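You operate a simulated robot arm through the tools that you are given. There is no shell and no other tool. Be economical: measure what you need, move in short steps, check, and stop when the job is done.

You run a simulated robot arm. Do the job below in one go: nothing can be reset, and whatever is moved stays where it is left.

## Task
Take the green-banded vial and leave it on the wide grey tray.

Only the result counts: the job must be done as asked and must still hold three seconds after the hand-in. Knocking over, shifting, dropping, spilling or breaking anything else fails it.

## Robot
A 6-joint arm with a two-finger parallel gripper, fixed in place. Base frame: the origin is at the foot of the arm, x ahead of it, y to its left, z up; the work surface is at about z = 850. Readings come in mm, degrees, newtons and seconds.
With the tool pointing down near the work surface it reaches from about 240 to 640 mm from the base axis. Its first joint turns from -66.0 to 66.0 degrees. Payload 2.7 kg.
The tool frame sits at the grasp point between the pads (the TCP): z along the fingers, y along the line on which they close. The tips reach 23 mm beyond it. The gripper opens to 94 mm. The fingers are 38 mm wide and 10 mm thick; the gripper's body (54 by 96 mm) begins 39 mm behind the TCP.
Orientation is that of the tool frame in the base frame, as [roll, pitch, yaw] about the fixed x, y, z axes, in that order (R = Rz(yaw) Ry(pitch) Rx(roll)). With the fingers straight down and closing along the base's y, the tool's x points along the base's -x, its y along +y and its z along -z.

## Interface
- The arm moves only by the tool jog_arm. Its argument "targets" is a list of rows, each a list of 7 numbers: the turn, a rotation vector about the tool's x, y, z in units of 60 degrees (1.0 is 60 degrees), then the shift along the tool's x, y, z in units of 100 mm (1.0 is 100 mm), then the gripper command, from -1 (fully open) to 1 (shut), values between in proportion. In form: [[rx, ry, rz, x, y, z, jaw], ...]. A call has 1 to 8 rows; each row is the pose to reach, as a shift and turn from the pose commanded when the call began, along the tool's axes at that moment. A call with a number of a shift or a turn outside -1 to 1 is refused whole. A row lasts 0.2 s, in which the tool goes at most 50 mm and 8.6 degrees; a call with a longer step from one row to the next is refused whole, and so is a gripper value outside its range. Where a pose cannot be reached the arm comes as near as it can. A force on the tool above 40 N (or 10 N above the force at the start of the call, whichever is more), or a blocked arm, ends the call early, and 0.2 s more pass. Each finger travels about 45 mm/s and halts on what it meets, pressing with about 28 N; the grip force reading is that of the motor and also rises with nothing between the fingers. The clock runs only during rows and for 0.2 s after the last one: add rows that repeat a pose to give the fingers time. The reply holds the time, the measured pose of the TCP, the force on the tool along the base axes, the opening and the grip force, in the units named above and with some noise, and new pictures: "show" is both (left out), scene, wrist or none.
- Cameras (640 x 400 px; columns grow to the right, rows downward): "scene" is fixed at [70.8, -434.5, 1419.4]; the picture's right is [0.75, -0.66, 0.00], its down [-0.36, -0.40, -0.84] and it looks along [0.56, 0.63, -0.54] (base axes); focal length 342 px, centre (320, 200). "wrist" rides on the gripper at [-39, 0, -44] in the tool frame; the picture's right is [0.00, -1.00, 0.00], its down [0.97, 0.00, -0.24] and it looks along [0.24, 0.00, 0.97] (tool axes); focal length 218 px, centre (320, 200). There is no depth. A picture from a camera that has moved, and an enlarged one, comes with that camera's place and axes in the base frame and with its lens. The place of the scene camera against the robot may be out by one fixed shift of up to 18 mm in any direction.
- inspect(camera, box): a new picture of the part [left, top, right, bottom] of that camera's present view, enlarged. The clock stands still meanwhile.
- sign_off(): hands the job in; it is judged then, once.

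Go step by step. Nothing tells you positions but the pictures and the camera data: compare them with the known pose of the tool, close in by small moves and look again before you grip or let go. The budget is 90 turns and 150 pictures, counting those below and the enlarged ones. Unless the task says otherwise, let go and move clear before handing in, and close with one line.

The tools are called after "Emit:" by a JSON object that holds its "op" and its "data". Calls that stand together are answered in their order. jog_arm: Moves the arm, as the interface text tells. Its arguments: {"type":"object","properties":{"targets":{"type":"array","items":{"type":"array","items":{"type":"number"}}},"show":{"type":"string","enum":["both","scene","wrist","none"]}},"required":["targets"]} The other tools are called the same way: inspect (camera, box) takes an enlarged picture of a part of a camera's view; sign_off () hands the job in.

At the start:

```text
clock: 0.0
position: [358.6, 225.0, 1196.7]
tcp_rot: [-180.0, 0.1, -179.9]
wrist_force: [-0.5, -0.7, -0.6]
grip_width: 93.5
grasp_force: 0.1
```

scene: 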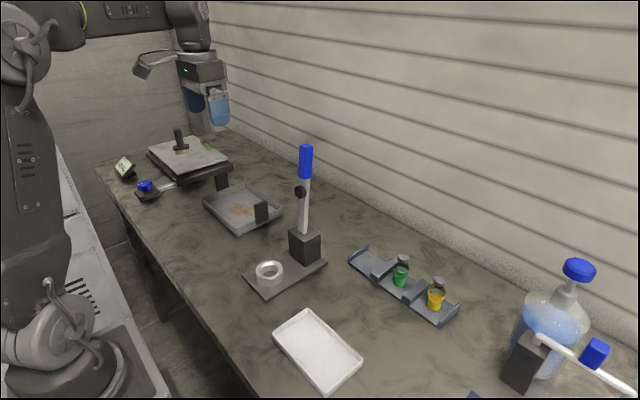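
wrist: 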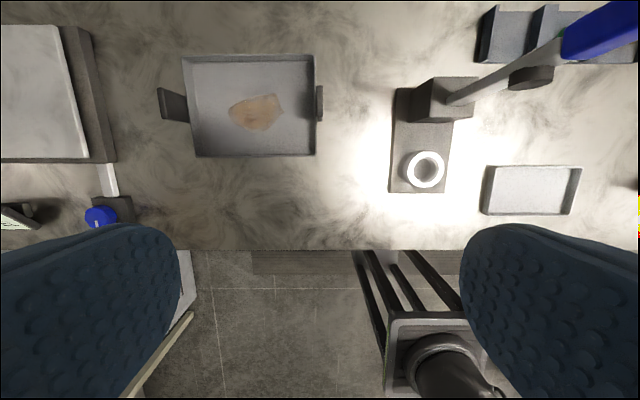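

I see a rack with a green and a yellow vial, a grey tray with dark handles, and a smaller whitish tray. I'll enlarge these before moving.

Emit:
{"op": "inspect", "data": {"camera": "scene", "box": [330, 220, 490, 340]}}

Emit:
{"op": "inspect", "data": {"camera": "scene", "box": [180, 150, 380, 400]}}

```text
3.33 times, centred on (410, 280) of scene
camera zoom: at [70.8, -434.5, 1419.4], right [0.75, -0.66, 0.0], down [-0.36, -0.4, -0.84], along [0.56, 0.63, -0.54], focal length 1140 px, centre (20, -67)
```

zoom: 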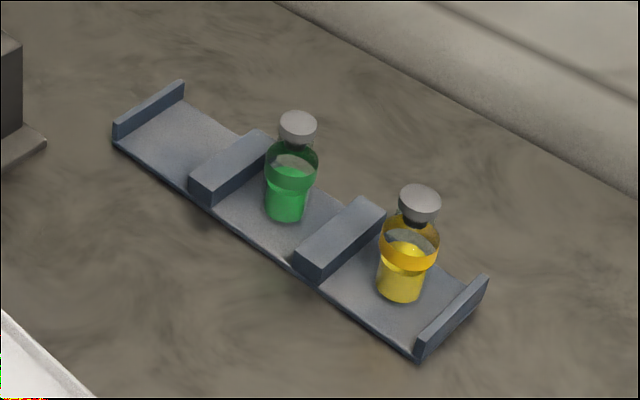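

```text
1.60 times, centred on (280, 275) of scene
camera zoom: at [70.8, -434.5, 1419.4], right [0.75, -0.66, 0.0], down [-0.36, -0.4, -0.84], along [0.56, 0.63, -0.54], focal length 547 px, centre (384, 80)
```

zoom: 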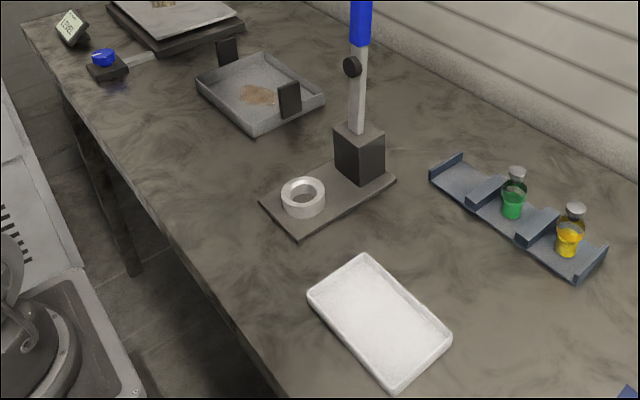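

The wide grey tray is the handled one near (460, 340), and the green vial is near (570, -140). A tall post stands between them around (478, 74) and tops out near z 1145. I'll swing over at the current height, inside the post.

Emit:
{"op": "jog_arm", "data": {"targets": [[0, 0, 0, 0.1, -0.48, 0, -1], [0, 0, 0, 0.2, -0.96, 0, -1]], "show": "none"}}

Emit:
{"op": "jog_arm", "data": {"targets": [[0, 0, 0, 0.1, -0.48, 0, -1], [0, 0, 0, 0.2, -0.96, 0, -1]], "show": "none"}}

Emit:
{"op": "jog_arm", "data": {"targets": [[0, 0, 0, 0, -0.48, 0, -1], [0, 0, 0, 0, -0.96, 0, -1]], "show": "none"}}

Emit:
{"op": "jog_arm", "data": {"targets": [[0, 0, 0, 0, -0.4, 0, -1], [0, 0, 0, 0, -0.77, 0, -1]], "show": "both"}}

```text
clock: 0.6
position: [339.7, 129.5, 1197.3]
tcp_rot: [-179.9, 0.0, -180.0]
wrist_force: [-0.2, -0.2, 0.4]
grip_width: 94.0
grasp_force: 0.1
```

```text
clock: 1.2
position: [319.6, 34.6, 1194.8]
tcp_rot: [180.0, 0.0, -180.0]
wrist_force: [0.1, -1.1, -0.2]
grip_width: 93.9
grasp_force: 0.2
```

```text
clock: 1.8
position: [319.8, -62.3, 1193.6]
tcp_rot: [-179.9, 0.1, 180.0]
wrist_force: [-0.9, -0.5, 0.2]
grip_width: 94.1
grasp_force: 0.0
```

```text
clock: 2.4
position: [318.2, -140.5, 1194.7]
tcp_rot: [-179.9, 0.1, 180.0]
wrist_force: [0.5, -0.6, -0.7]
grip_width: 93.9
grasp_force: 0.0
camera wrist: at [356.8, -140.8, 1238.9], right [0.0, -1.0, 0.0], down [-0.97, 0.0, 0.24], along [-0.24, 0.0, -0.97], focal length 218 px, centre (320, 200)
```

scene: 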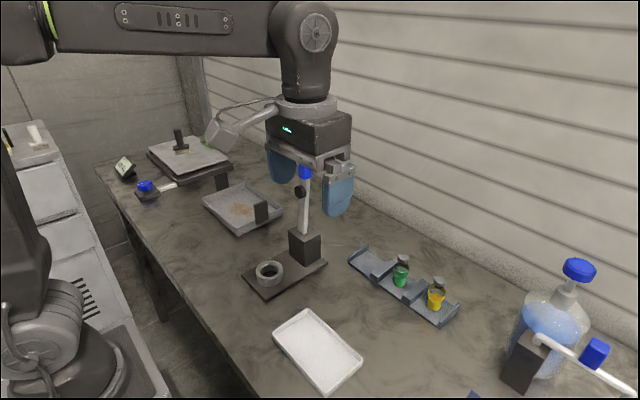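
wrist: 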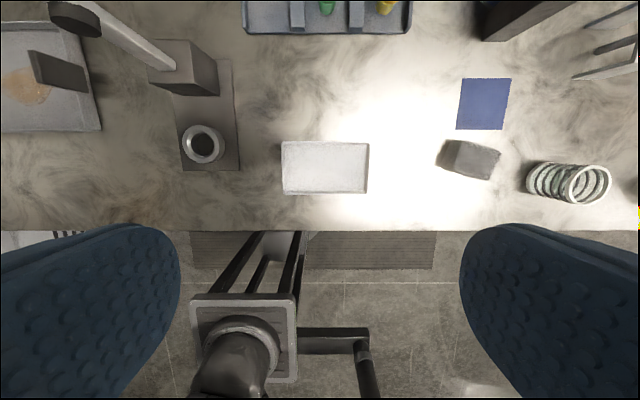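

The wrist view puts the green vial near (552, -150). I'll move forward and down some, then turn the gripper 90° so the fingers close across the rack.

Emit:
{"op": "jog_arm", "data": {"targets": [[0, 0, 0, -0.4, 0, 0.2, -1], [0, 0, 0, -0.8, -0.05, 0.4, -1], [0, 0, 0, -0.98, -0.1, 0.8, -1]], "show": "none"}}

Emit:
{"op": "jog_arm", "data": {"targets": [[0, 0, -0.14, -0.3, 0, 0, -1], [0, 0, -0.28, -0.6, 0, 0, -1], [0, 0, -0.42, -0.9, 0, 0, -1], [0, 0, -0.56, -0.9, 0, 0, -1], [0, 0, -0.7, -0.9, 0, 0, -1], [0, 0, -0.84, -0.9, 0, 0, -1], [0, 0, -0.98, -0.9, 0, 0, -1]], "show": "none"}}

Emit:
{"op": "jog_arm", "data": {"targets": [[0, 0, -0.13, 0, 0, 0, -1], [0, 0, -0.26, 0, 0, 0, -1], [0, 0, -0.39, 0, 0, 0, -1], [0, 0, -0.52, 0, 0, 0, -1]], "show": "both"}}

```text
clock: 3.2
position: [418.1, -149.6, 1114.8]
tcp_rot: [180.0, 0.0, -180.0]
wrist_force: [-0.6, 0.6, 0.0]
grip_width: 94.0
grasp_force: 0.0
```

```text
clock: 4.8
position: [506.6, -150.8, 1116.9]
tcp_rot: [-180.0, 0.0, -121.0]
wrist_force: [-0.9, 0.5, -0.3]
grip_width: 93.9
grasp_force: 0.2
```

```text
clock: 5.8
position: [507.4, -150.8, 1117.4]
tcp_rot: [-180.0, 0.0, -89.9]
wrist_force: [0.7, 0.7, -0.7]
grip_width: 94.0
grasp_force: 0.1
camera wrist: at [506.2, -112.7, 1160.4], right [1.0, 0.0, 0.0], down [0.0, -0.97, 0.24], along [0.0, -0.24, -0.97], focal length 218 px, centre (320, 200)
```

scene: 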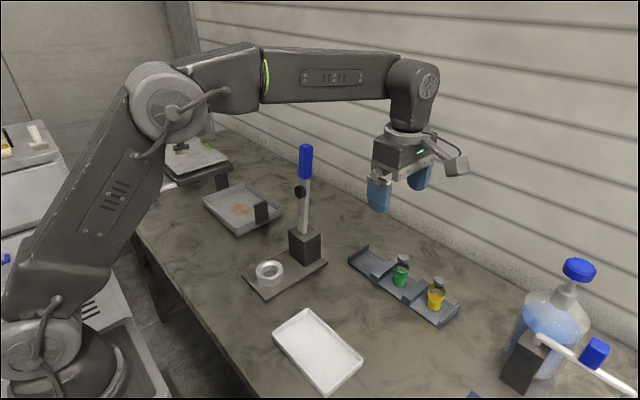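
wrist: 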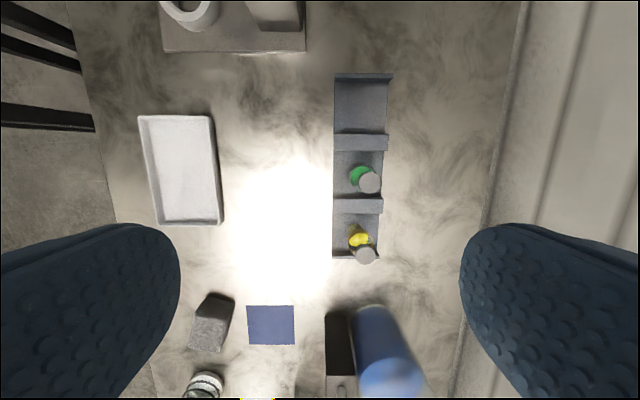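

The vial is at about (560, -150), with the yellow one about 85 mm further along -y. I'll move directly above it and descend to look again.

Emit:
{"op": "jog_arm", "data": {"targets": [[0, 0, 0, 0, -0.27, 0.1, -1], [0, 0, 0, 0, -0.53, 0.3, -1], [0, 0, 0, 0, -0.53, 0.7, -1], [0, 0, 0, 0, -0.53, 1.0, -1]], "show": "both"}}

Emit:
{"op": "inspect", "data": {"camera": "scene", "box": [330, 180, 490, 330]}}

```text
clock: 6.8
position: [561.2, -151.1, 1016.6]
tcp_rot: [-179.8, -0.1, -89.9]
wrist_force: [-0.4, -0.4, 0.6]
grip_width: 93.9
grasp_force: 0.1
camera wrist: at [560.0, -113.0, 1060.6], right [1.0, 0.0, 0.0], down [0.0, -0.97, 0.24], along [0.0, -0.24, -0.97], focal length 218 px, centre (320, 200)
```

scene: 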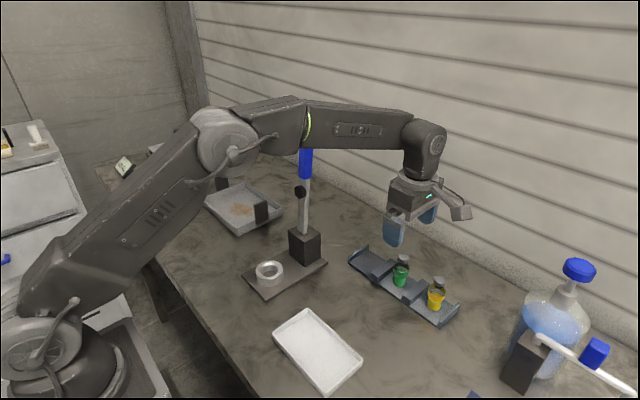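
wrist: 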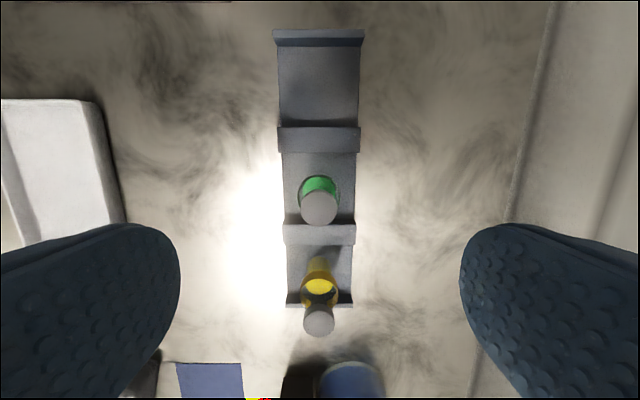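

```text
2.67 times, centred on (410, 255) of scene
camera zoom: at [70.8, -434.5, 1419.4], right [0.75, -0.66, 0.0], down [-0.36, -0.4, -0.84], along [0.56, 0.63, -0.54], focal length 912 px, centre (80, 53)
```

zoom: 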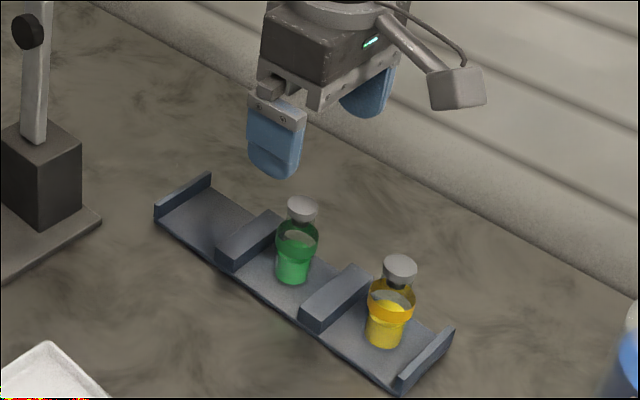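

The vial is centred under the tool at about (560, -151), its cap top is near z 924, and the dividers leave about 65 mm of free gap. I'll lower in two steps and check.

Emit:
{"op": "jog_arm", "data": {"targets": [[0, 0, 0, 0, 0.01, 0.3, -1], [0, 0, 0, 0, 0.01, 0.6, -1], [0, 0, 0, 0, 0.01, 0.8, -1]], "show": "both"}}

Emit:
{"op": "inspect", "data": {"camera": "scene", "box": [350, 200, 470, 320]}}

```text
clock: 7.6
position: [560.6, -152.1, 936.2]
tcp_rot: [180.0, 0.0, -90.0]
wrist_force: [-0.4, 0.0, -0.5]
grip_width: 93.9
grasp_force: 0.0
camera wrist: at [558.8, -113.5, 980.1], right [1.0, 0.0, 0.0], down [0.0, -0.97, 0.24], along [0.0, -0.24, -0.97], focal length 218 px, centre (320, 200)
```

scene: 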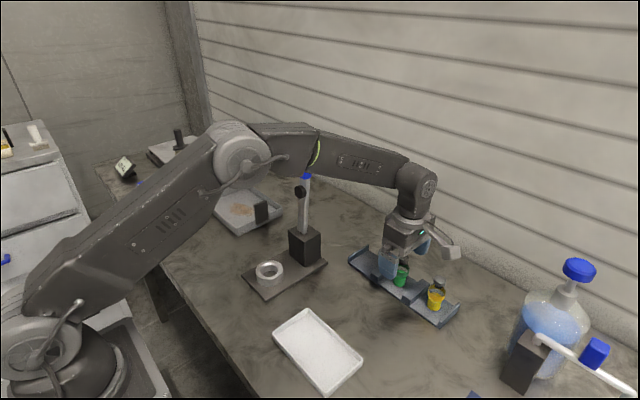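
wrist: 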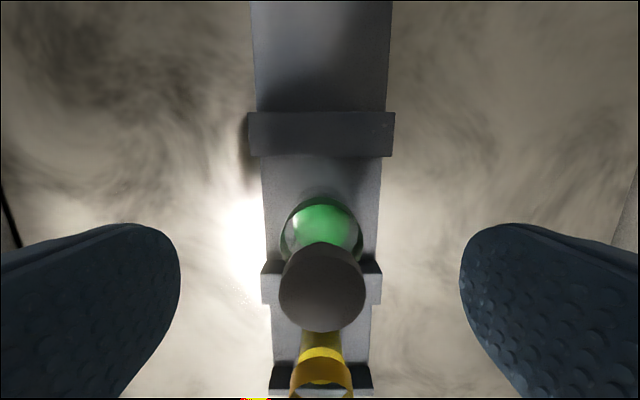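

```text
3.33 times, centred on (410, 260) of scene
camera zoom: at [70.8, -434.5, 1419.4], right [0.75, -0.66, 0.0], down [-0.36, -0.4, -0.84], along [0.56, 0.63, -0.54], focal length 1140 px, centre (20, 0)
```

zoom: 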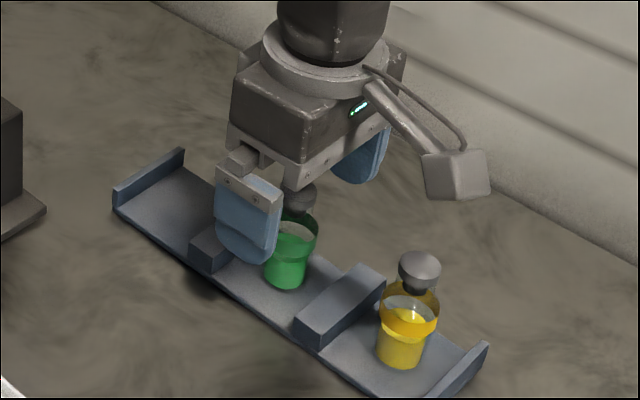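

The fingers straddle the green vial properly. A camera bracket hangs over the yellow vial with what looks like enough clearance, so I'll go down in small steps and watch that gap.

Emit:
{"op": "jog_arm", "data": {"targets": [[0, 0, 0, 0, 0, 0.1, -1], [0, 0, 0, 0, 0, 0.22, -1]], "show": "none"}}

Emit:
{"op": "inspect", "data": {"camera": "scene", "box": [350, 200, 470, 320]}}

Emit:
{"op": "inspect", "data": {"camera": "wrist", "box": [0, 0, 640, 400]}}

```text
clock: 8.2
position: [559.4, -150.8, 915.2]
tcp_rot: [-179.9, 0.1, -90.0]
wrist_force: [0.1, -0.2, -0.1]
grip_width: 94.1
grasp_force: 0.1
```

```text
3.33 times, centred on (410, 260) of scene
camera zoom: at [70.8, -434.5, 1419.4], right [0.75, -0.66, 0.0], down [-0.36, -0.4, -0.84], along [0.56, 0.63, -0.54], focal length 1140 px, centre (20, 0)
```

zoom: 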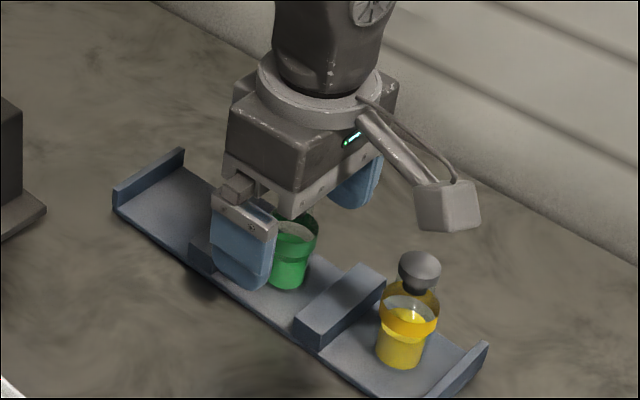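

```text
1.00 times, centred on (320, 200) of wrist
camera zoom: at [558.6, -113.3, 958.6], right [1.0, 0.0, 0.0], down [0.0, -0.97, 0.24], along [0.0, -0.24, -0.97], focal length 218 px, centre (320, 200)
```

zoom: 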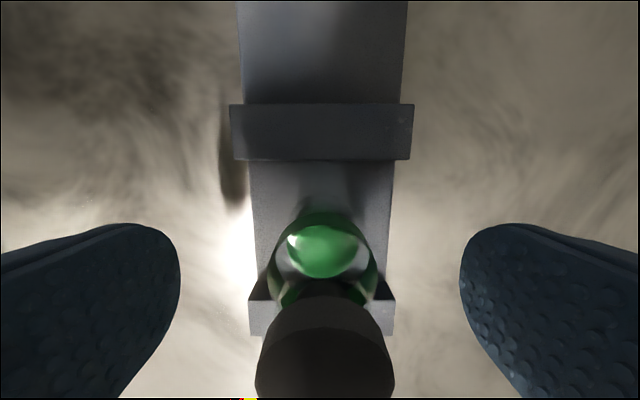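

There is still a gap between the bracket and the yellow cap, and about 10 mm more depth gives a good hold on the glass. I'll lower 11 mm and check.

Emit:
{"op": "jog_arm", "data": {"targets": [[0, 0, 0, 0, -0.01, 0.06, -1], [0, 0, 0, 0, -0.01, 0.11, -1]], "show": "none"}}

Emit:
{"op": "inspect", "data": {"camera": "scene", "box": [380, 230, 460, 300]}}

```text
clock: 8.8
position: [560.8, -150.8, 903.7]
tcp_rot: [-179.9, 0.0, -90.0]
wrist_force: [0.9, 0.6, 0.0]
grip_width: 94.0
grasp_force: 0.0
```

```text
5.71 times, centred on (420, 265) of scene
camera zoom: at [70.8, -434.5, 1419.4], right [0.75, -0.66, 0.0], down [-0.36, -0.4, -0.84], along [0.56, 0.63, -0.54], focal length 1954 px, centre (-251, -171)
```

zoom: 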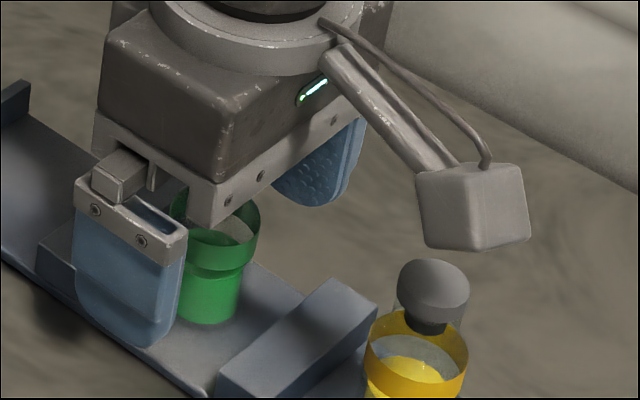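

The fingers sit around the upper part of the vial with clearance all round. Closing now.

Emit:
{"op": "jog_arm", "data": {"targets": [[0, 0, 0, 0, 0, 0, 1], [0, 0, 0, 0, 0, 0, 1], [0, 0, 0, 0, 0, 0, 1], [0, 0, 0, 0, 0, 0, 1], [0, 0, 0, 0, 0, 0, 1], [0, 0, 0, 0, 0, 0, 1], [0, 0, 0, 0, 0, 0, 1]], "show": "wrist"}}

Emit:
{"op": "inspect", "data": {"camera": "scene", "box": [350, 200, 470, 320]}}

```text
clock: 10.4
position: [559.1, -150.9, 904.3]
tcp_rot: [-179.9, 0.0, -90.1]
wrist_force: [0.2, 0.4, 0.1]
grip_width: 30.6
grasp_force: 28.0
camera wrist: at [559.4, -112.9, 947.6], right [1.0, 0.0, 0.0], down [0.0, -0.97, 0.24], along [0.0, -0.24, -0.97], focal length 218 px, centre (320, 200)
```

wrist: 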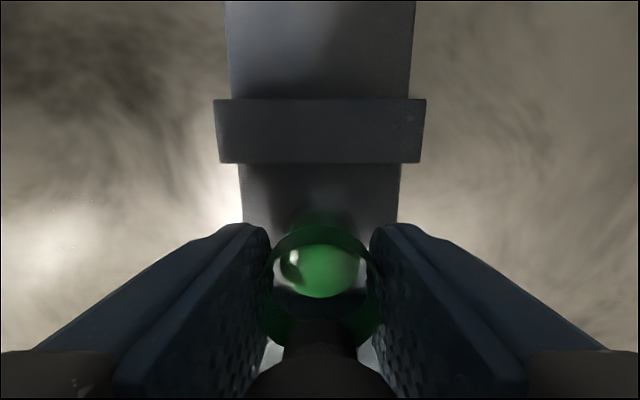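

```text
3.33 times, centred on (410, 260) of scene
camera zoom: at [70.8, -434.5, 1419.4], right [0.75, -0.66, 0.0], down [-0.36, -0.4, -0.84], along [0.56, 0.63, -0.54], focal length 1140 px, centre (20, 0)
```

zoom: 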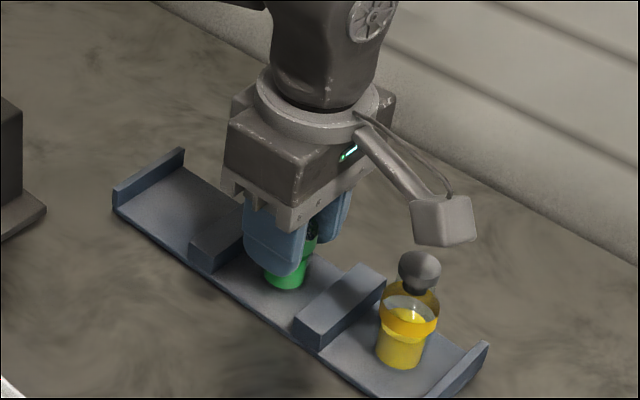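

The vial is held at 30.6 mm opening with 28 N. I'll lift straight up and check.

Emit:
{"op": "jog_arm", "data": {"targets": [[0, 0, 0, 0, 0, -0.08, 1], [0, 0, 0, 0, 0, -0.2, 1], [0, 0, 0, 0, 0, -0.4, 1], [0, 0, 0, 0, 0, -0.6, 1], [0, 0, 0, 0, 0, -0.8, 1], [0, 0, 0, 0, 0, -1.0, 1]], "show": "scene"}}

```text
clock: 11.8
position: [561.7, -150.4, 1005.7]
tcp_rot: [180.0, 0.0, -90.0]
wrist_force: [0.7, 0.2, 0.1]
grip_width: 20.9
grasp_force: 28.0
```

scene: 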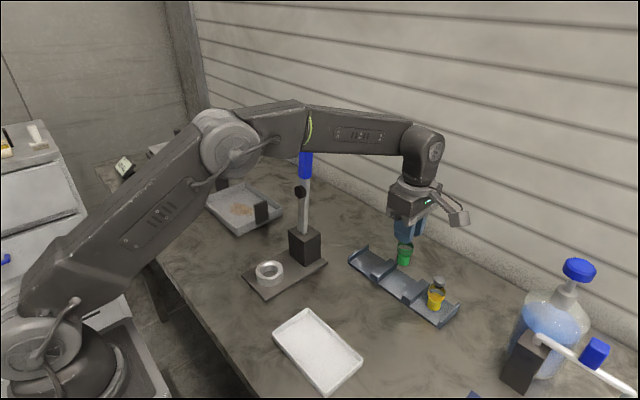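

The vial came up, but the opening dropped to 20.9 mm, so it has slipped in the fingers. I'll look closely.

Emit:
{"op": "inspect", "data": {"camera": "scene", "box": [370, 170, 470, 280]}}

Emit:
{"op": "inspect", "data": {"camera": "wrist", "box": [200, 150, 440, 400]}}

```text
3.64 times, centred on (420, 225) of scene
camera zoom: at [70.8, -434.5, 1419.4], right [0.75, -0.66, 0.0], down [-0.36, -0.4, -0.84], along [0.56, 0.63, -0.54], focal length 1244 px, centre (-44, 109)
```

zoom: 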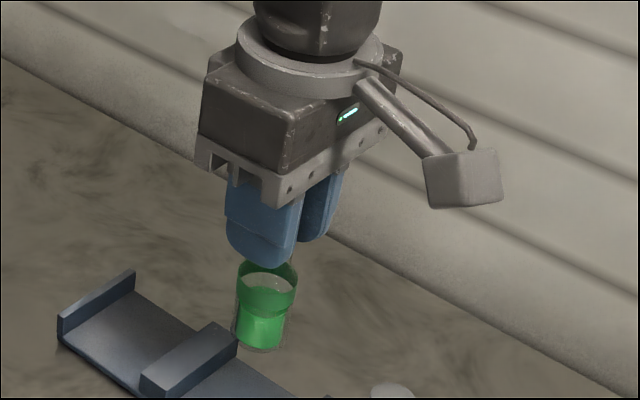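

```text
1.60 times, centred on (320, 275) of wrist
camera zoom: at [560.7, -112.3, 1048.1], right [1.0, 0.0, 0.0], down [0.0, -0.97, 0.24], along [0.0, -0.24, -0.97], focal length 349 px, centre (320, 80)
```

zoom: 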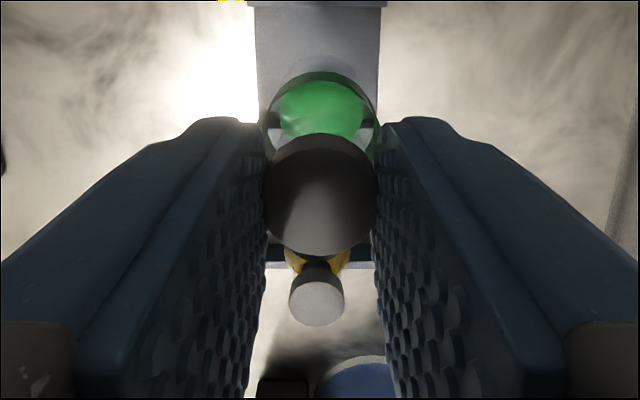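

It now hangs by its cap at the finger ends. I'll wait a second to see whether it still creeps.

Emit:
{"op": "jog_arm", "data": {"targets": [[0, 0, 0, 0, 0, 0, 1], [0, 0, 0, 0, 0, 0, 1], [0, 0, 0, 0, 0, 0, 1], [0, 0, 0, 0, 0, 0, 1], [0, 0, 0, 0, 0, 0, 1]], "show": "none"}}

Emit:
{"op": "inspect", "data": {"camera": "scene", "box": [370, 170, 470, 280]}}

Emit:
{"op": "inspect", "data": {"camera": "wrist", "box": [200, 150, 440, 400]}}

```text
clock: 13.0
position: [560.8, -150.9, 1005.5]
tcp_rot: [-179.9, 0.0, -89.9]
wrist_force: [-0.6, 0.3, -0.2]
grip_width: 21.0
grasp_force: 27.9
```

```text
3.64 times, centred on (420, 225) of scene
camera zoom: at [70.8, -434.5, 1419.4], right [0.75, -0.66, 0.0], down [-0.36, -0.4, -0.84], along [0.56, 0.63, -0.54], focal length 1244 px, centre (-44, 109)
```

zoom: 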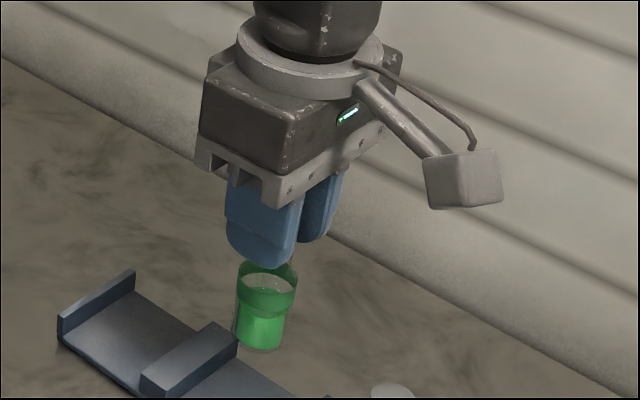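

```text
1.60 times, centred on (320, 275) of wrist
camera zoom: at [560.8, -112.3, 1047.7], right [1.0, 0.0, 0.0], down [0.0, -0.97, 0.24], along [0.0, -0.24, -0.97], focal length 349 px, centre (320, 80)
```

zoom: 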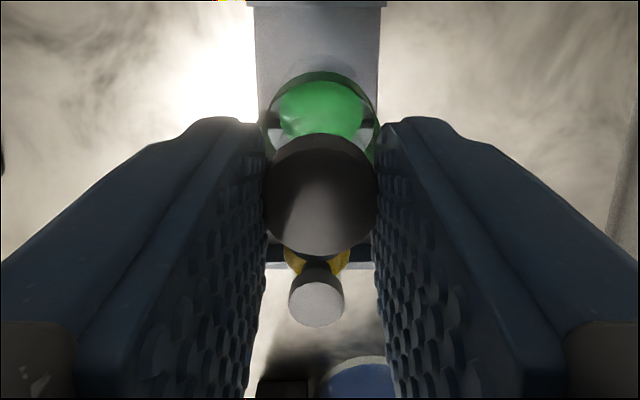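

The hold is stable and the vial is upright, with its bottom about 90 mm below the TCP. I'll carry it slowly: up a bit, back towards the base, then round inside the post.

Emit:
{"op": "jog_arm", "data": {"targets": [[0, 0, 0, 0, 0.0, -0.1, 1], [0, 0, 0, 0, 0.05, -0.25, 1], [0, 0, 0, 0, 0.15, -0.45, 1], [0, 0, 0, 0, 0.3, -0.6, 1], [0, 0, 0, 0, 0.5, -0.7, 1], [0, 0, 0, 0, 0.7, -0.75, 1], [0, 0, 0, 0, 0.88, -0.75, 1], [0, 0, 0, 0, 1.0, -0.75, 1]], "show": "none"}}

Emit:
{"op": "jog_arm", "data": {"targets": [[0, 0, 0, 0, 0.07, 0, 1], [0, 0, 0, 0, 0.2, 0, 1], [0, 0, 0, 0, 0.38, 0, 1], [0, 0, 0, 0, 0.56, 0, 1], [0, 0, 0, 0, 0.74, 0, 1], [0, 0, 0, 0, 0.9, 0, 1], [0, 0, 0, 0, 1.0, 0, 1]], "show": "both"}}

```text
clock: 14.8
position: [460.4, -149.9, 1076.8]
tcp_rot: [-179.9, 0.1, -90.0]
wrist_force: [0.3, -0.2, -0.4]
grip_width: 20.6
grasp_force: 28.2
```

```text
clock: 16.4
position: [360.1, -149.7, 1079.4]
tcp_rot: [-179.9, -0.2, -90.0]
wrist_force: [-1.4, -0.2, -0.5]
grip_width: 20.9
grasp_force: 28.2
camera wrist: at [359.7, -111.7, 1122.0], right [1.0, 0.0, 0.0], down [0.0, -0.97, 0.24], along [0.0, -0.24, -0.97], focal length 218 px, centre (320, 200)
```

scene: 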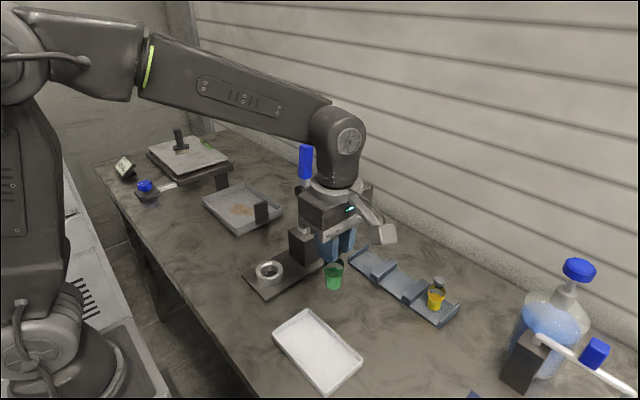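
wrist: 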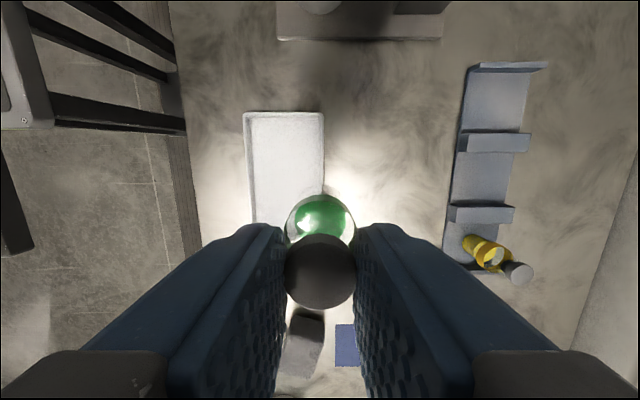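

The vial is still held firmly. I'll continue round inside the post at x ≈ 310 towards y ≈ 340.

Emit:
{"op": "jog_arm", "data": {"targets": [[0, 0, 0, -0.05, 0.07, 0, 1], [0, 0, 0, -0.15, 0.15, 0, 1], [0, 0, 0, -0.3, 0.25, 0, 1], [0, 0, 0, -0.48, 0.35, 0, 1], [0, 0, 0, -0.66, 0.42, 0, 1], [0, 0, 0, -0.84, 0.47, 0, 1], [0, 0, 0, -1.0, 0.5, 0, 1]], "show": "none"}}

Emit:
{"op": "jog_arm", "data": {"targets": [[0, 0, 0, -0.07, 0, 0, 1], [0, 0, 0, -0.2, 0, 0, 1], [0, 0, 0, -0.38, 0, 0, 1], [0, 0, 0, -0.56, 0, 0, 1], [0, 0, 0, -0.74, 0, 0, 1], [0, 0, 0, -0.9, 0, 0, 1], [0, 0, 0, -1.0, 0, 0, 1]], "show": "none"}}

Emit:
{"op": "jog_arm", "data": {"targets": [[0, 0, 0, -0.07, 0, 0, 1], [0, 0, 0, -0.2, 0, 0, 1], [0, 0, 0, -0.38, 0, 0, 1], [0, 0, 0, -0.56, 0, 0, 1], [0, 0, 0, -0.74, 0, 0, 1], [0, 0, 0, -0.9, 0, 0, 1], [0, 0, 0, -1.0, 0, 0, 1]], "show": "scene"}}

```text
clock: 18.0
position: [309.3, -48.8, 1077.3]
tcp_rot: [-180.0, 0.0, -90.0]
wrist_force: [-0.2, -0.3, -0.3]
grip_width: 21.2
grasp_force: 28.0
```

```text
clock: 19.6
position: [309.5, 49.1, 1078.0]
tcp_rot: [-180.0, 0.0, -90.1]
wrist_force: [-0.2, 0.6, -0.1]
grip_width: 20.9
grasp_force: 27.7
```

```text
clock: 21.2
position: [310.9, 150.5, 1080.3]
tcp_rot: [-179.8, 0.0, -90.0]
wrist_force: [0.1, 0.8, -0.9]
grip_width: 21.1
grasp_force: 28.2
```

scene: 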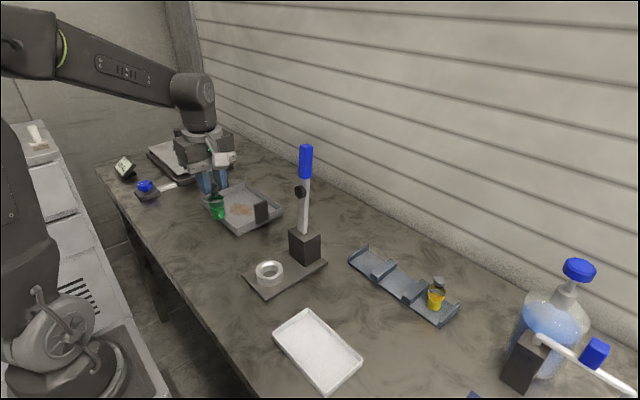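

All is well and the post is behind me. I'll continue over the tray.

Emit:
{"op": "jog_arm", "data": {"targets": [[0, 0, 0, -0.07, 0, 0, 1], [0, 0, 0, -0.2, 0, 0, 1], [0, 0, 0, -0.38, 0, 0, 1], [0, 0, 0, -0.56, 0, 0, 1], [0, 0, 0, -0.74, 0, 0, 1], [0, 0, 0, -0.9, 0, 0, 1], [0, 0, 0, -1.0, 0, 0, 1]], "show": "none"}}

Emit:
{"op": "jog_arm", "data": {"targets": [[0, 0, 0, -0.07, -0.04, 0, 1], [0, 0, 0, -0.2, -0.12, 0, 1], [0, 0, 0, -0.36, -0.26, 0, 1], [0, 0, 0, -0.52, -0.4, 0, 1], [0, 0, 0, -0.68, -0.56, 0, 1], [0, 0, 0, -0.82, -0.74, 0, 1], [0, 0, 0, -0.9, -0.9, 0, 1], [0, 0, 0, -0.9, -1.0, 0, 1]], "show": "both"}}

```text
clock: 22.8
position: [310.9, 249.8, 1078.9]
tcp_rot: [180.0, 0.0, -90.0]
wrist_force: [-0.1, -0.3, -0.3]
grip_width: 20.7
grasp_force: 28.0
```

```text
clock: 24.6
position: [410.2, 340.3, 1078.5]
tcp_rot: [-179.9, -0.1, -90.0]
wrist_force: [0.1, -0.2, -1.2]
grip_width: 21.0
grasp_force: 28.4
camera wrist: at [409.6, 377.9, 1122.0], right [1.0, 0.0, 0.0], down [0.0, -0.97, 0.24], along [0.0, -0.24, -0.97], focal length 218 px, centre (320, 200)
```

scene: 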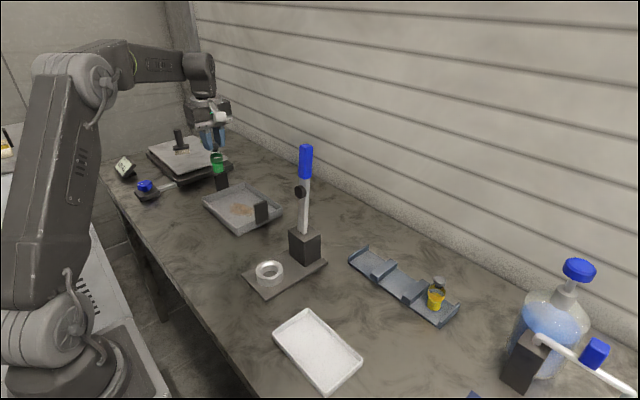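
wrist: 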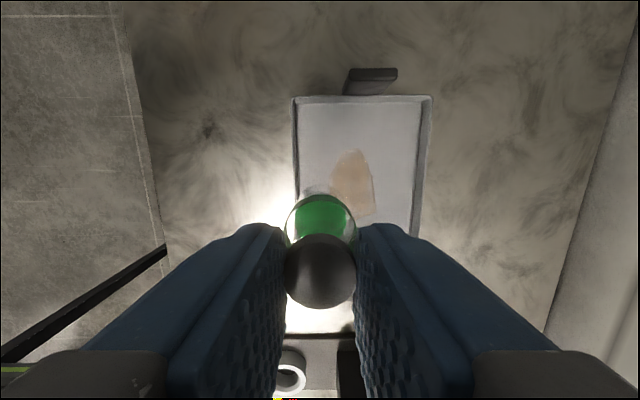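

The tray spans roughly x 380–540, y 230–430, with a stain around (450, 332). I'll set the vial on the clean area near (500, 325), so I move there first and then descend part way.

Emit:
{"op": "jog_arm", "data": {"targets": [[0, 0, 0, 0.02, -0.07, 0, 1], [0, 0, 0, 0.05, -0.2, 0, 1], [0, 0, 0, 0.08, -0.38, 0, 1], [0, 0, 0, 0.12, -0.56, 0, 1], [0, 0, 0, 0.15, -0.74, 0.05, 1], [0, 0, 0, 0.15, -0.85, 0.2, 1], [0, 0, 0, 0.15, -0.9, 0.4, 1], [0, 0, 0, 0.15, -0.9, 0.6, 1]], "show": "both"}}

Emit:
{"op": "inspect", "data": {"camera": "scene", "box": [180, 90, 300, 240]}}

```text
clock: 26.4
position: [500.4, 322.8, 1018.4]
tcp_rot: [180.0, -0.2, -90.0]
wrist_force: [-0.5, 0.5, -0.4]
grip_width: 20.9
grasp_force: 27.0
camera wrist: at [500.1, 361.3, 1061.4], right [1.0, 0.0, 0.0], down [0.0, -0.97, 0.24], along [0.0, -0.24, -0.97], focal length 218 px, centre (320, 200)
```

scene: 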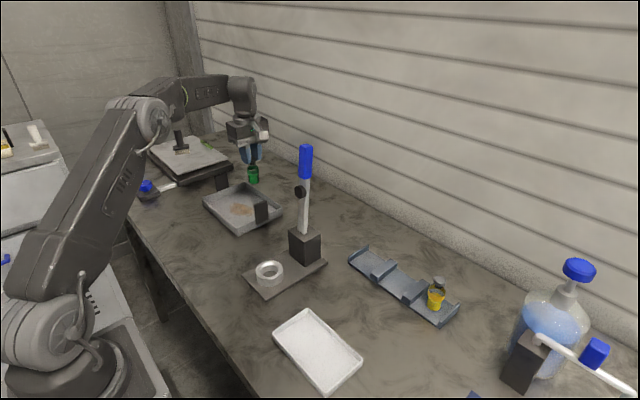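
wrist: 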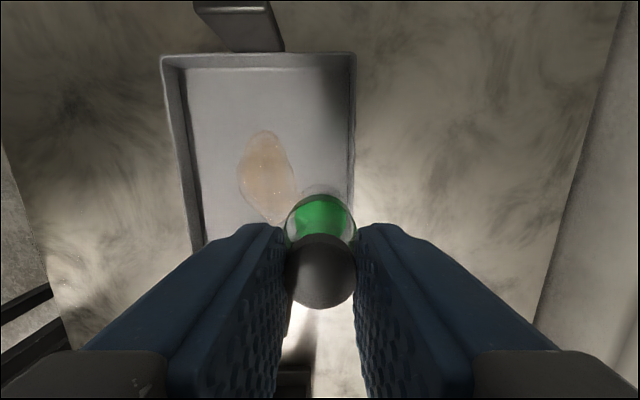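

```text
2.67 times, centred on (240, 165) of scene
camera zoom: at [70.8, -434.4, 1419.4], right [0.75, -0.66, 0.0], down [-0.36, -0.4, -0.84], along [0.56, 0.63, -0.54], focal length 912 px, centre (533, 293)
```

zoom: 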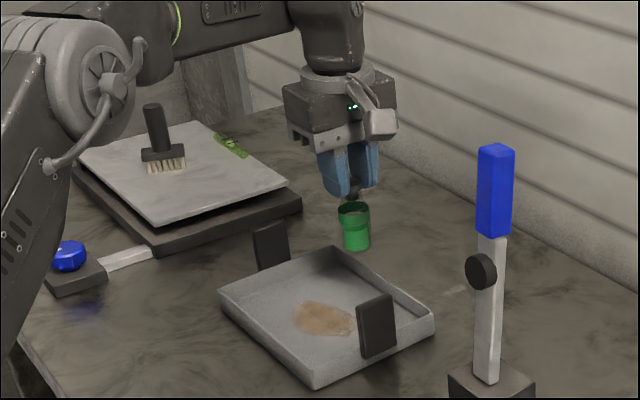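

The stain is glossy, so it may be a wet puddle at about x 426–474, y 292–375. The clean far-left corner near (420, 392) leaves the most room, so I'll move there at this height.

Emit:
{"op": "jog_arm", "data": {"targets": [[0, 0, 0, -0.05, 0.06, 0, 1], [0, 0, 0, -0.15, 0.17, 0, 1], [0, 0, 0, -0.28, 0.32, 0, 1], [0, 0, 0, -0.41, 0.47, 0, 1], [0, 0, 0, -0.53, 0.62, 0, 1], [0, 0, 0, -0.63, 0.73, 0, 1], [0, 0, 0, -0.69, 0.8, 0, 1]], "show": "both"}}

Emit:
{"op": "inspect", "data": {"camera": "scene", "box": [180, 100, 300, 240]}}

```text
clock: 28.0
position: [419.8, 394.2, 1019.4]
tcp_rot: [-180.0, 0.1, -90.0]
wrist_force: [-0.8, -0.5, 0.1]
grip_width: 20.6
grasp_force: 27.9
camera wrist: at [419.2, 431.5, 1062.5], right [1.0, 0.0, 0.0], down [0.0, -0.97, 0.24], along [0.0, -0.24, -0.97], focal length 218 px, centre (320, 200)
```

scene: 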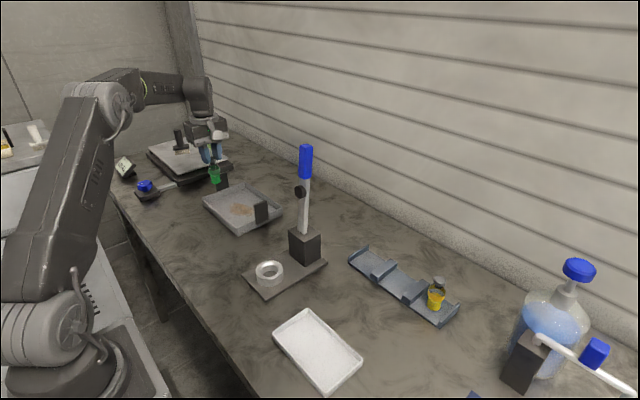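
wrist: 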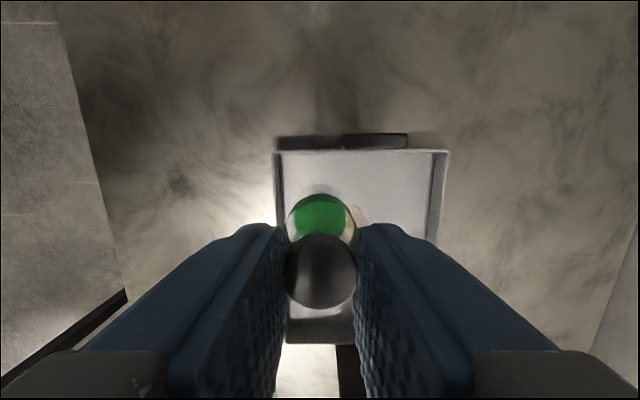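

```text
2.86 times, centred on (240, 170) of scene
camera zoom: at [70.8, -434.4, 1419.4], right [0.75, -0.66, 0.0], down [-0.36, -0.4, -0.84], along [0.56, 0.63, -0.54], focal length 977 px, centre (549, 286)
```

zoom: 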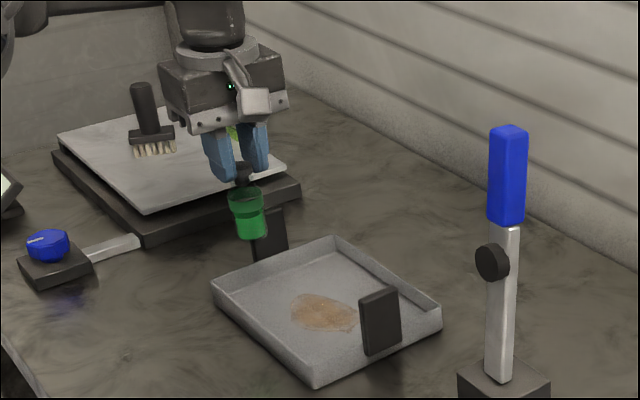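

The vial hangs inside the corner with clearance to both walls. I'll descend most of the way and look.

Emit:
{"op": "jog_arm", "data": {"targets": [[0, 0, 0, 0, 0, 0.08, 1], [0, 0, 0, 0, 0, 0.2, 1], [0, 0, 0, 0, 0, 0.35, 1], [0, 0, 0, 0, 0, 0.48, 1], [0, 0, 0, 0, 0, 0.56, 1], [0, 0, 0, 0, 0, 0.6, 1]], "show": "wrist"}}

Emit:
{"op": "inspect", "data": {"camera": "scene", "box": [190, 130, 280, 220]}}

```text
clock: 29.4
position: [419.6, 392.8, 957.3]
tcp_rot: [-180.0, -0.1, -90.0]
wrist_force: [-1.1, 0.5, -0.9]
grip_width: 21.0
grasp_force: 27.6
camera wrist: at [418.7, 431.2, 1001.1], right [1.0, 0.0, 0.0], down [0.0, -0.97, 0.24], along [0.0, -0.24, -0.97], focal length 218 px, centre (320, 200)
```

wrist: 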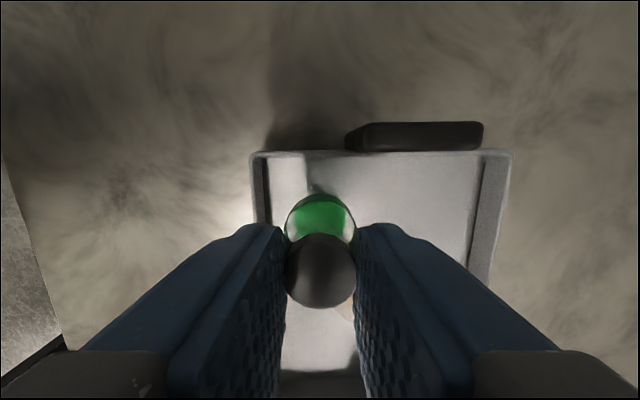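

```text
4.44 times, centred on (235, 175) of scene
camera zoom: at [70.8, -434.4, 1419.4], right [0.75, -0.66, 0.0], down [-0.36, -0.4, -0.84], along [0.56, 0.63, -0.54], focal length 1520 px, centre (698, 311)
```

zoom: 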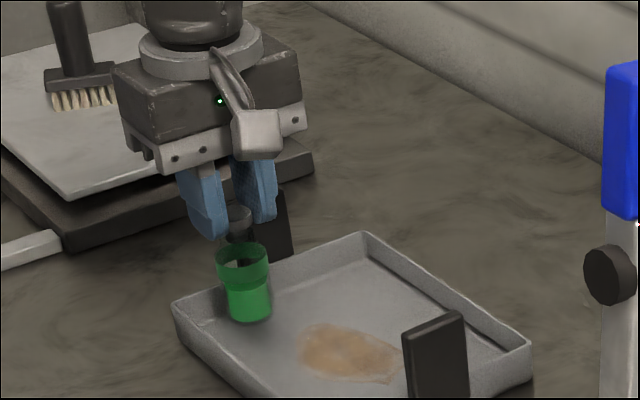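

The bottom looks to be 10–20 mm above the tray floor. I'll lower in small steps, watching the force.

Emit:
{"op": "jog_arm", "data": {"targets": [[0, 0, 0, 0, 0, 0.03, 1], [0, 0, 0, 0, 0, 0.06, 1], [0, 0, 0, 0, 0, 0.06, 1]], "show": "none"}}

Emit:
{"op": "inspect", "data": {"camera": "scene", "box": [200, 150, 260, 210]}}

```text
clock: 30.2
position: [419.9, 393.5, 951.2]
tcp_rot: [-180.0, 0.0, -90.0]
wrist_force: [0.1, 0.0, -0.9]
grip_width: 21.0
grasp_force: 27.8
```

```text
6.67 times, centred on (230, 180) of scene
camera zoom: at [70.8, -434.4, 1419.4], right [0.75, -0.66, 0.0], down [-0.36, -0.4, -0.84], along [0.56, 0.63, -0.54], focal length 2280 px, centre (920, 333)
```

zoom: 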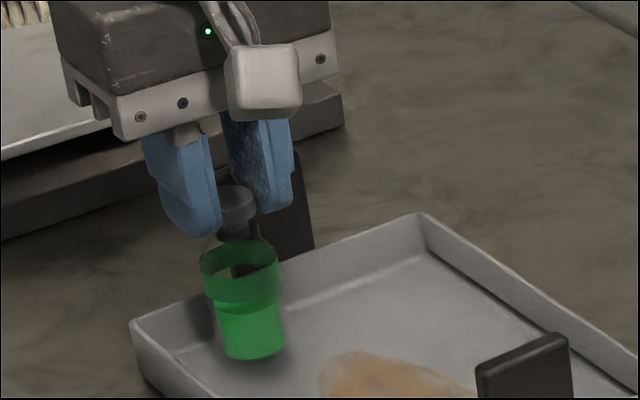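

The contact shadow is right under the vial, so it is nearly down. I'll take 2 mm steps.

Emit:
{"op": "jog_arm", "data": {"targets": [[0, 0, 0, 0, 0, 0.02, 1], [0, 0, 0, 0, 0, 0.02, 1]], "show": "none"}}

Emit:
{"op": "jog_arm", "data": {"targets": [[0, 0, 0, 0, 0, 0.02, 1], [0, 0, 0, 0, 0, 0.02, 1]], "show": "none"}}

Emit:
{"op": "inspect", "data": {"camera": "scene", "box": [200, 150, 260, 210]}}

```text
clock: 30.8
position: [420.7, 393.3, 950.1]
tcp_rot: [-179.9, 0.0, -90.0]
wrist_force: [0.9, -0.4, -0.2]
grip_width: 21.1
grasp_force: 27.8
```

```text
clock: 31.4
position: [420.3, 392.6, 947.5]
tcp_rot: [180.0, -0.1, -90.1]
wrist_force: [-0.4, 0.2, -0.3]
grip_width: 20.9
grasp_force: 27.9
```

```text
6.67 times, centred on (230, 180) of scene
camera zoom: at [70.8, -434.4, 1419.4], right [0.75, -0.66, 0.0], down [-0.36, -0.4, -0.84], along [0.56, 0.63, -0.54], focal length 2280 px, centre (920, 333)
```

zoom: 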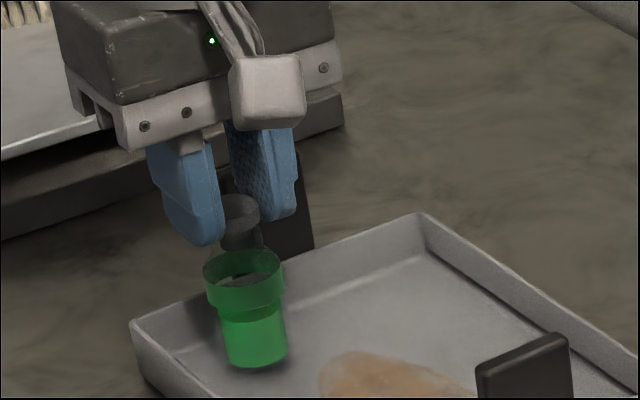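

It is still moving down with the gripper and there is no contact force yet. I'll continue in small steps.

Emit:
{"op": "jog_arm", "data": {"targets": [[0, 0, 0, 0, 0, 0.02, 1], [0, 0, 0, 0, 0, 0.02, 1]], "show": "none"}}

Emit:
{"op": "jog_arm", "data": {"targets": [[0, 0, 0, 0, 0, 0.02, 1], [0, 0, 0, 0, 0, 0.02, 1]], "show": "none"}}

Emit:
{"op": "inspect", "data": {"camera": "scene", "box": [200, 150, 260, 210]}}

```text
clock: 32.0
position: [421.0, 392.9, 946.3]
tcp_rot: [179.9, -0.2, -89.9]
wrist_force: [1.3, -0.2, -0.5]
grip_width: 21.0
grasp_force: 27.8
```

```text
clock: 32.6
position: [421.4, 392.4, 944.5]
tcp_rot: [-179.9, -0.1, -89.9]
wrist_force: [2.2, -0.3, -0.2]
grip_width: 21.1
grasp_force: 27.5
```

```text
6.67 times, centred on (230, 180) of scene
camera zoom: at [70.8, -434.5, 1419.4], right [0.75, -0.66, 0.0], down [-0.36, -0.4, -0.84], along [0.56, 0.63, -0.54], focal length 2280 px, centre (920, 333)
```

zoom: 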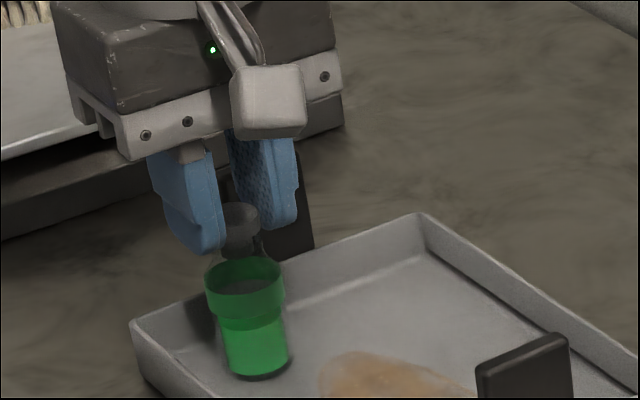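

Still no vertical contact; the sideways force has risen slightly, so I'll check a wrist view together with the next small step.

Emit:
{"op": "jog_arm", "data": {"targets": [[0, 0, 0, 0, 0, 0.015, 1], [0, 0, 0, 0, 0, 0.015, 1]], "show": "wrist"}}

Emit:
{"op": "inspect", "data": {"camera": "scene", "box": [200, 150, 260, 210]}}

```text
clock: 33.2
position: [421.6, 394.0, 942.7]
tcp_rot: [-179.9, 0.0, -90.1]
wrist_force: [1.6, 0.2, 3.4]
grip_width: 20.7
grasp_force: 28.0
camera wrist: at [420.1, 430.9, 986.2], right [1.0, 0.0, 0.0], down [0.0, -0.97, 0.24], along [0.0, -0.24, -0.97], focal length 218 px, centre (320, 200)
```

wrist: 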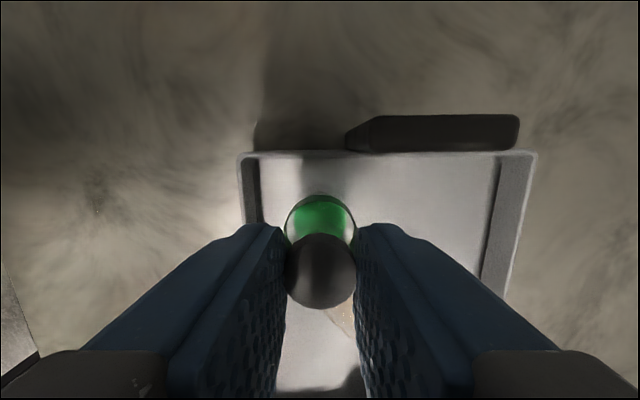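

```text
6.67 times, centred on (230, 180) of scene
camera zoom: at [70.8, -434.5, 1419.4], right [0.75, -0.66, 0.0], down [-0.36, -0.4, -0.84], along [0.56, 0.63, -0.54], focal length 2280 px, centre (920, 333)
```

zoom: 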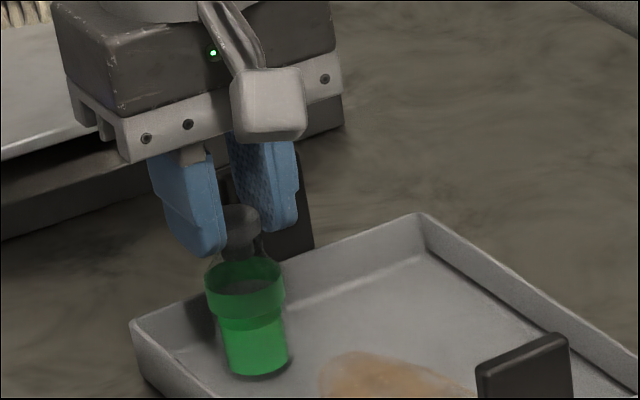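

The vial is down: 3.4 N up and it no longer follows the gripper. I'll open gently to about 50 mm.

Emit:
{"op": "jog_arm", "data": {"targets": [[0, 0, 0, 0, 0, 0, 0.5], [0, 0, 0, 0, 0, 0, 0.4], [0, 0, 0, 0, 0, 0, 0.2], [0, 0, 0, 0, 0, 0, 0], [0, 0, 0, 0, 0, 0, -0.1], [0, 0, 0, 0, 0, 0, -0.1]], "show": "wrist"}}

Emit:
{"op": "inspect", "data": {"camera": "scene", "box": [200, 150, 260, 210]}}

```text
clock: 34.6
position: [421.3, 392.9, 942.1]
tcp_rot: [-179.9, -0.1, -89.9]
wrist_force: [-0.1, -0.6, -0.9]
grip_width: 51.7
grasp_force: 0.1
camera wrist: at [419.9, 430.8, 985.8], right [1.0, 0.0, 0.0], down [0.0, -0.97, 0.24], along [0.0, -0.24, -0.97], focal length 218 px, centre (320, 200)
```

wrist: 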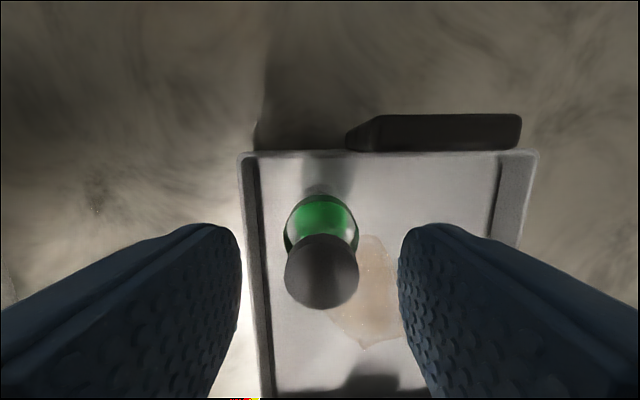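

```text
6.67 times, centred on (230, 180) of scene
camera zoom: at [70.8, -434.5, 1419.4], right [0.75, -0.66, 0.0], down [-0.36, -0.4, -0.84], along [0.56, 0.63, -0.54], focal length 2280 px, centre (920, 333)
```

zoom: 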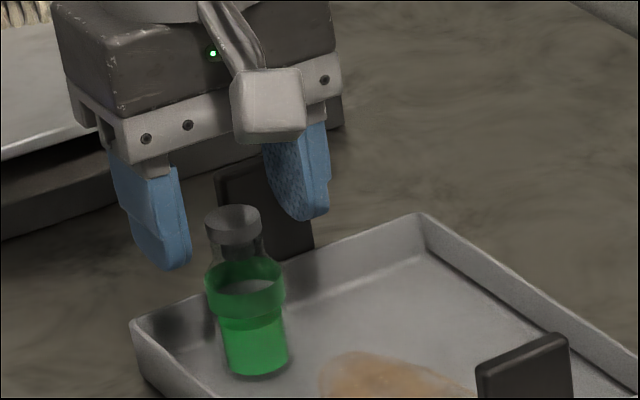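

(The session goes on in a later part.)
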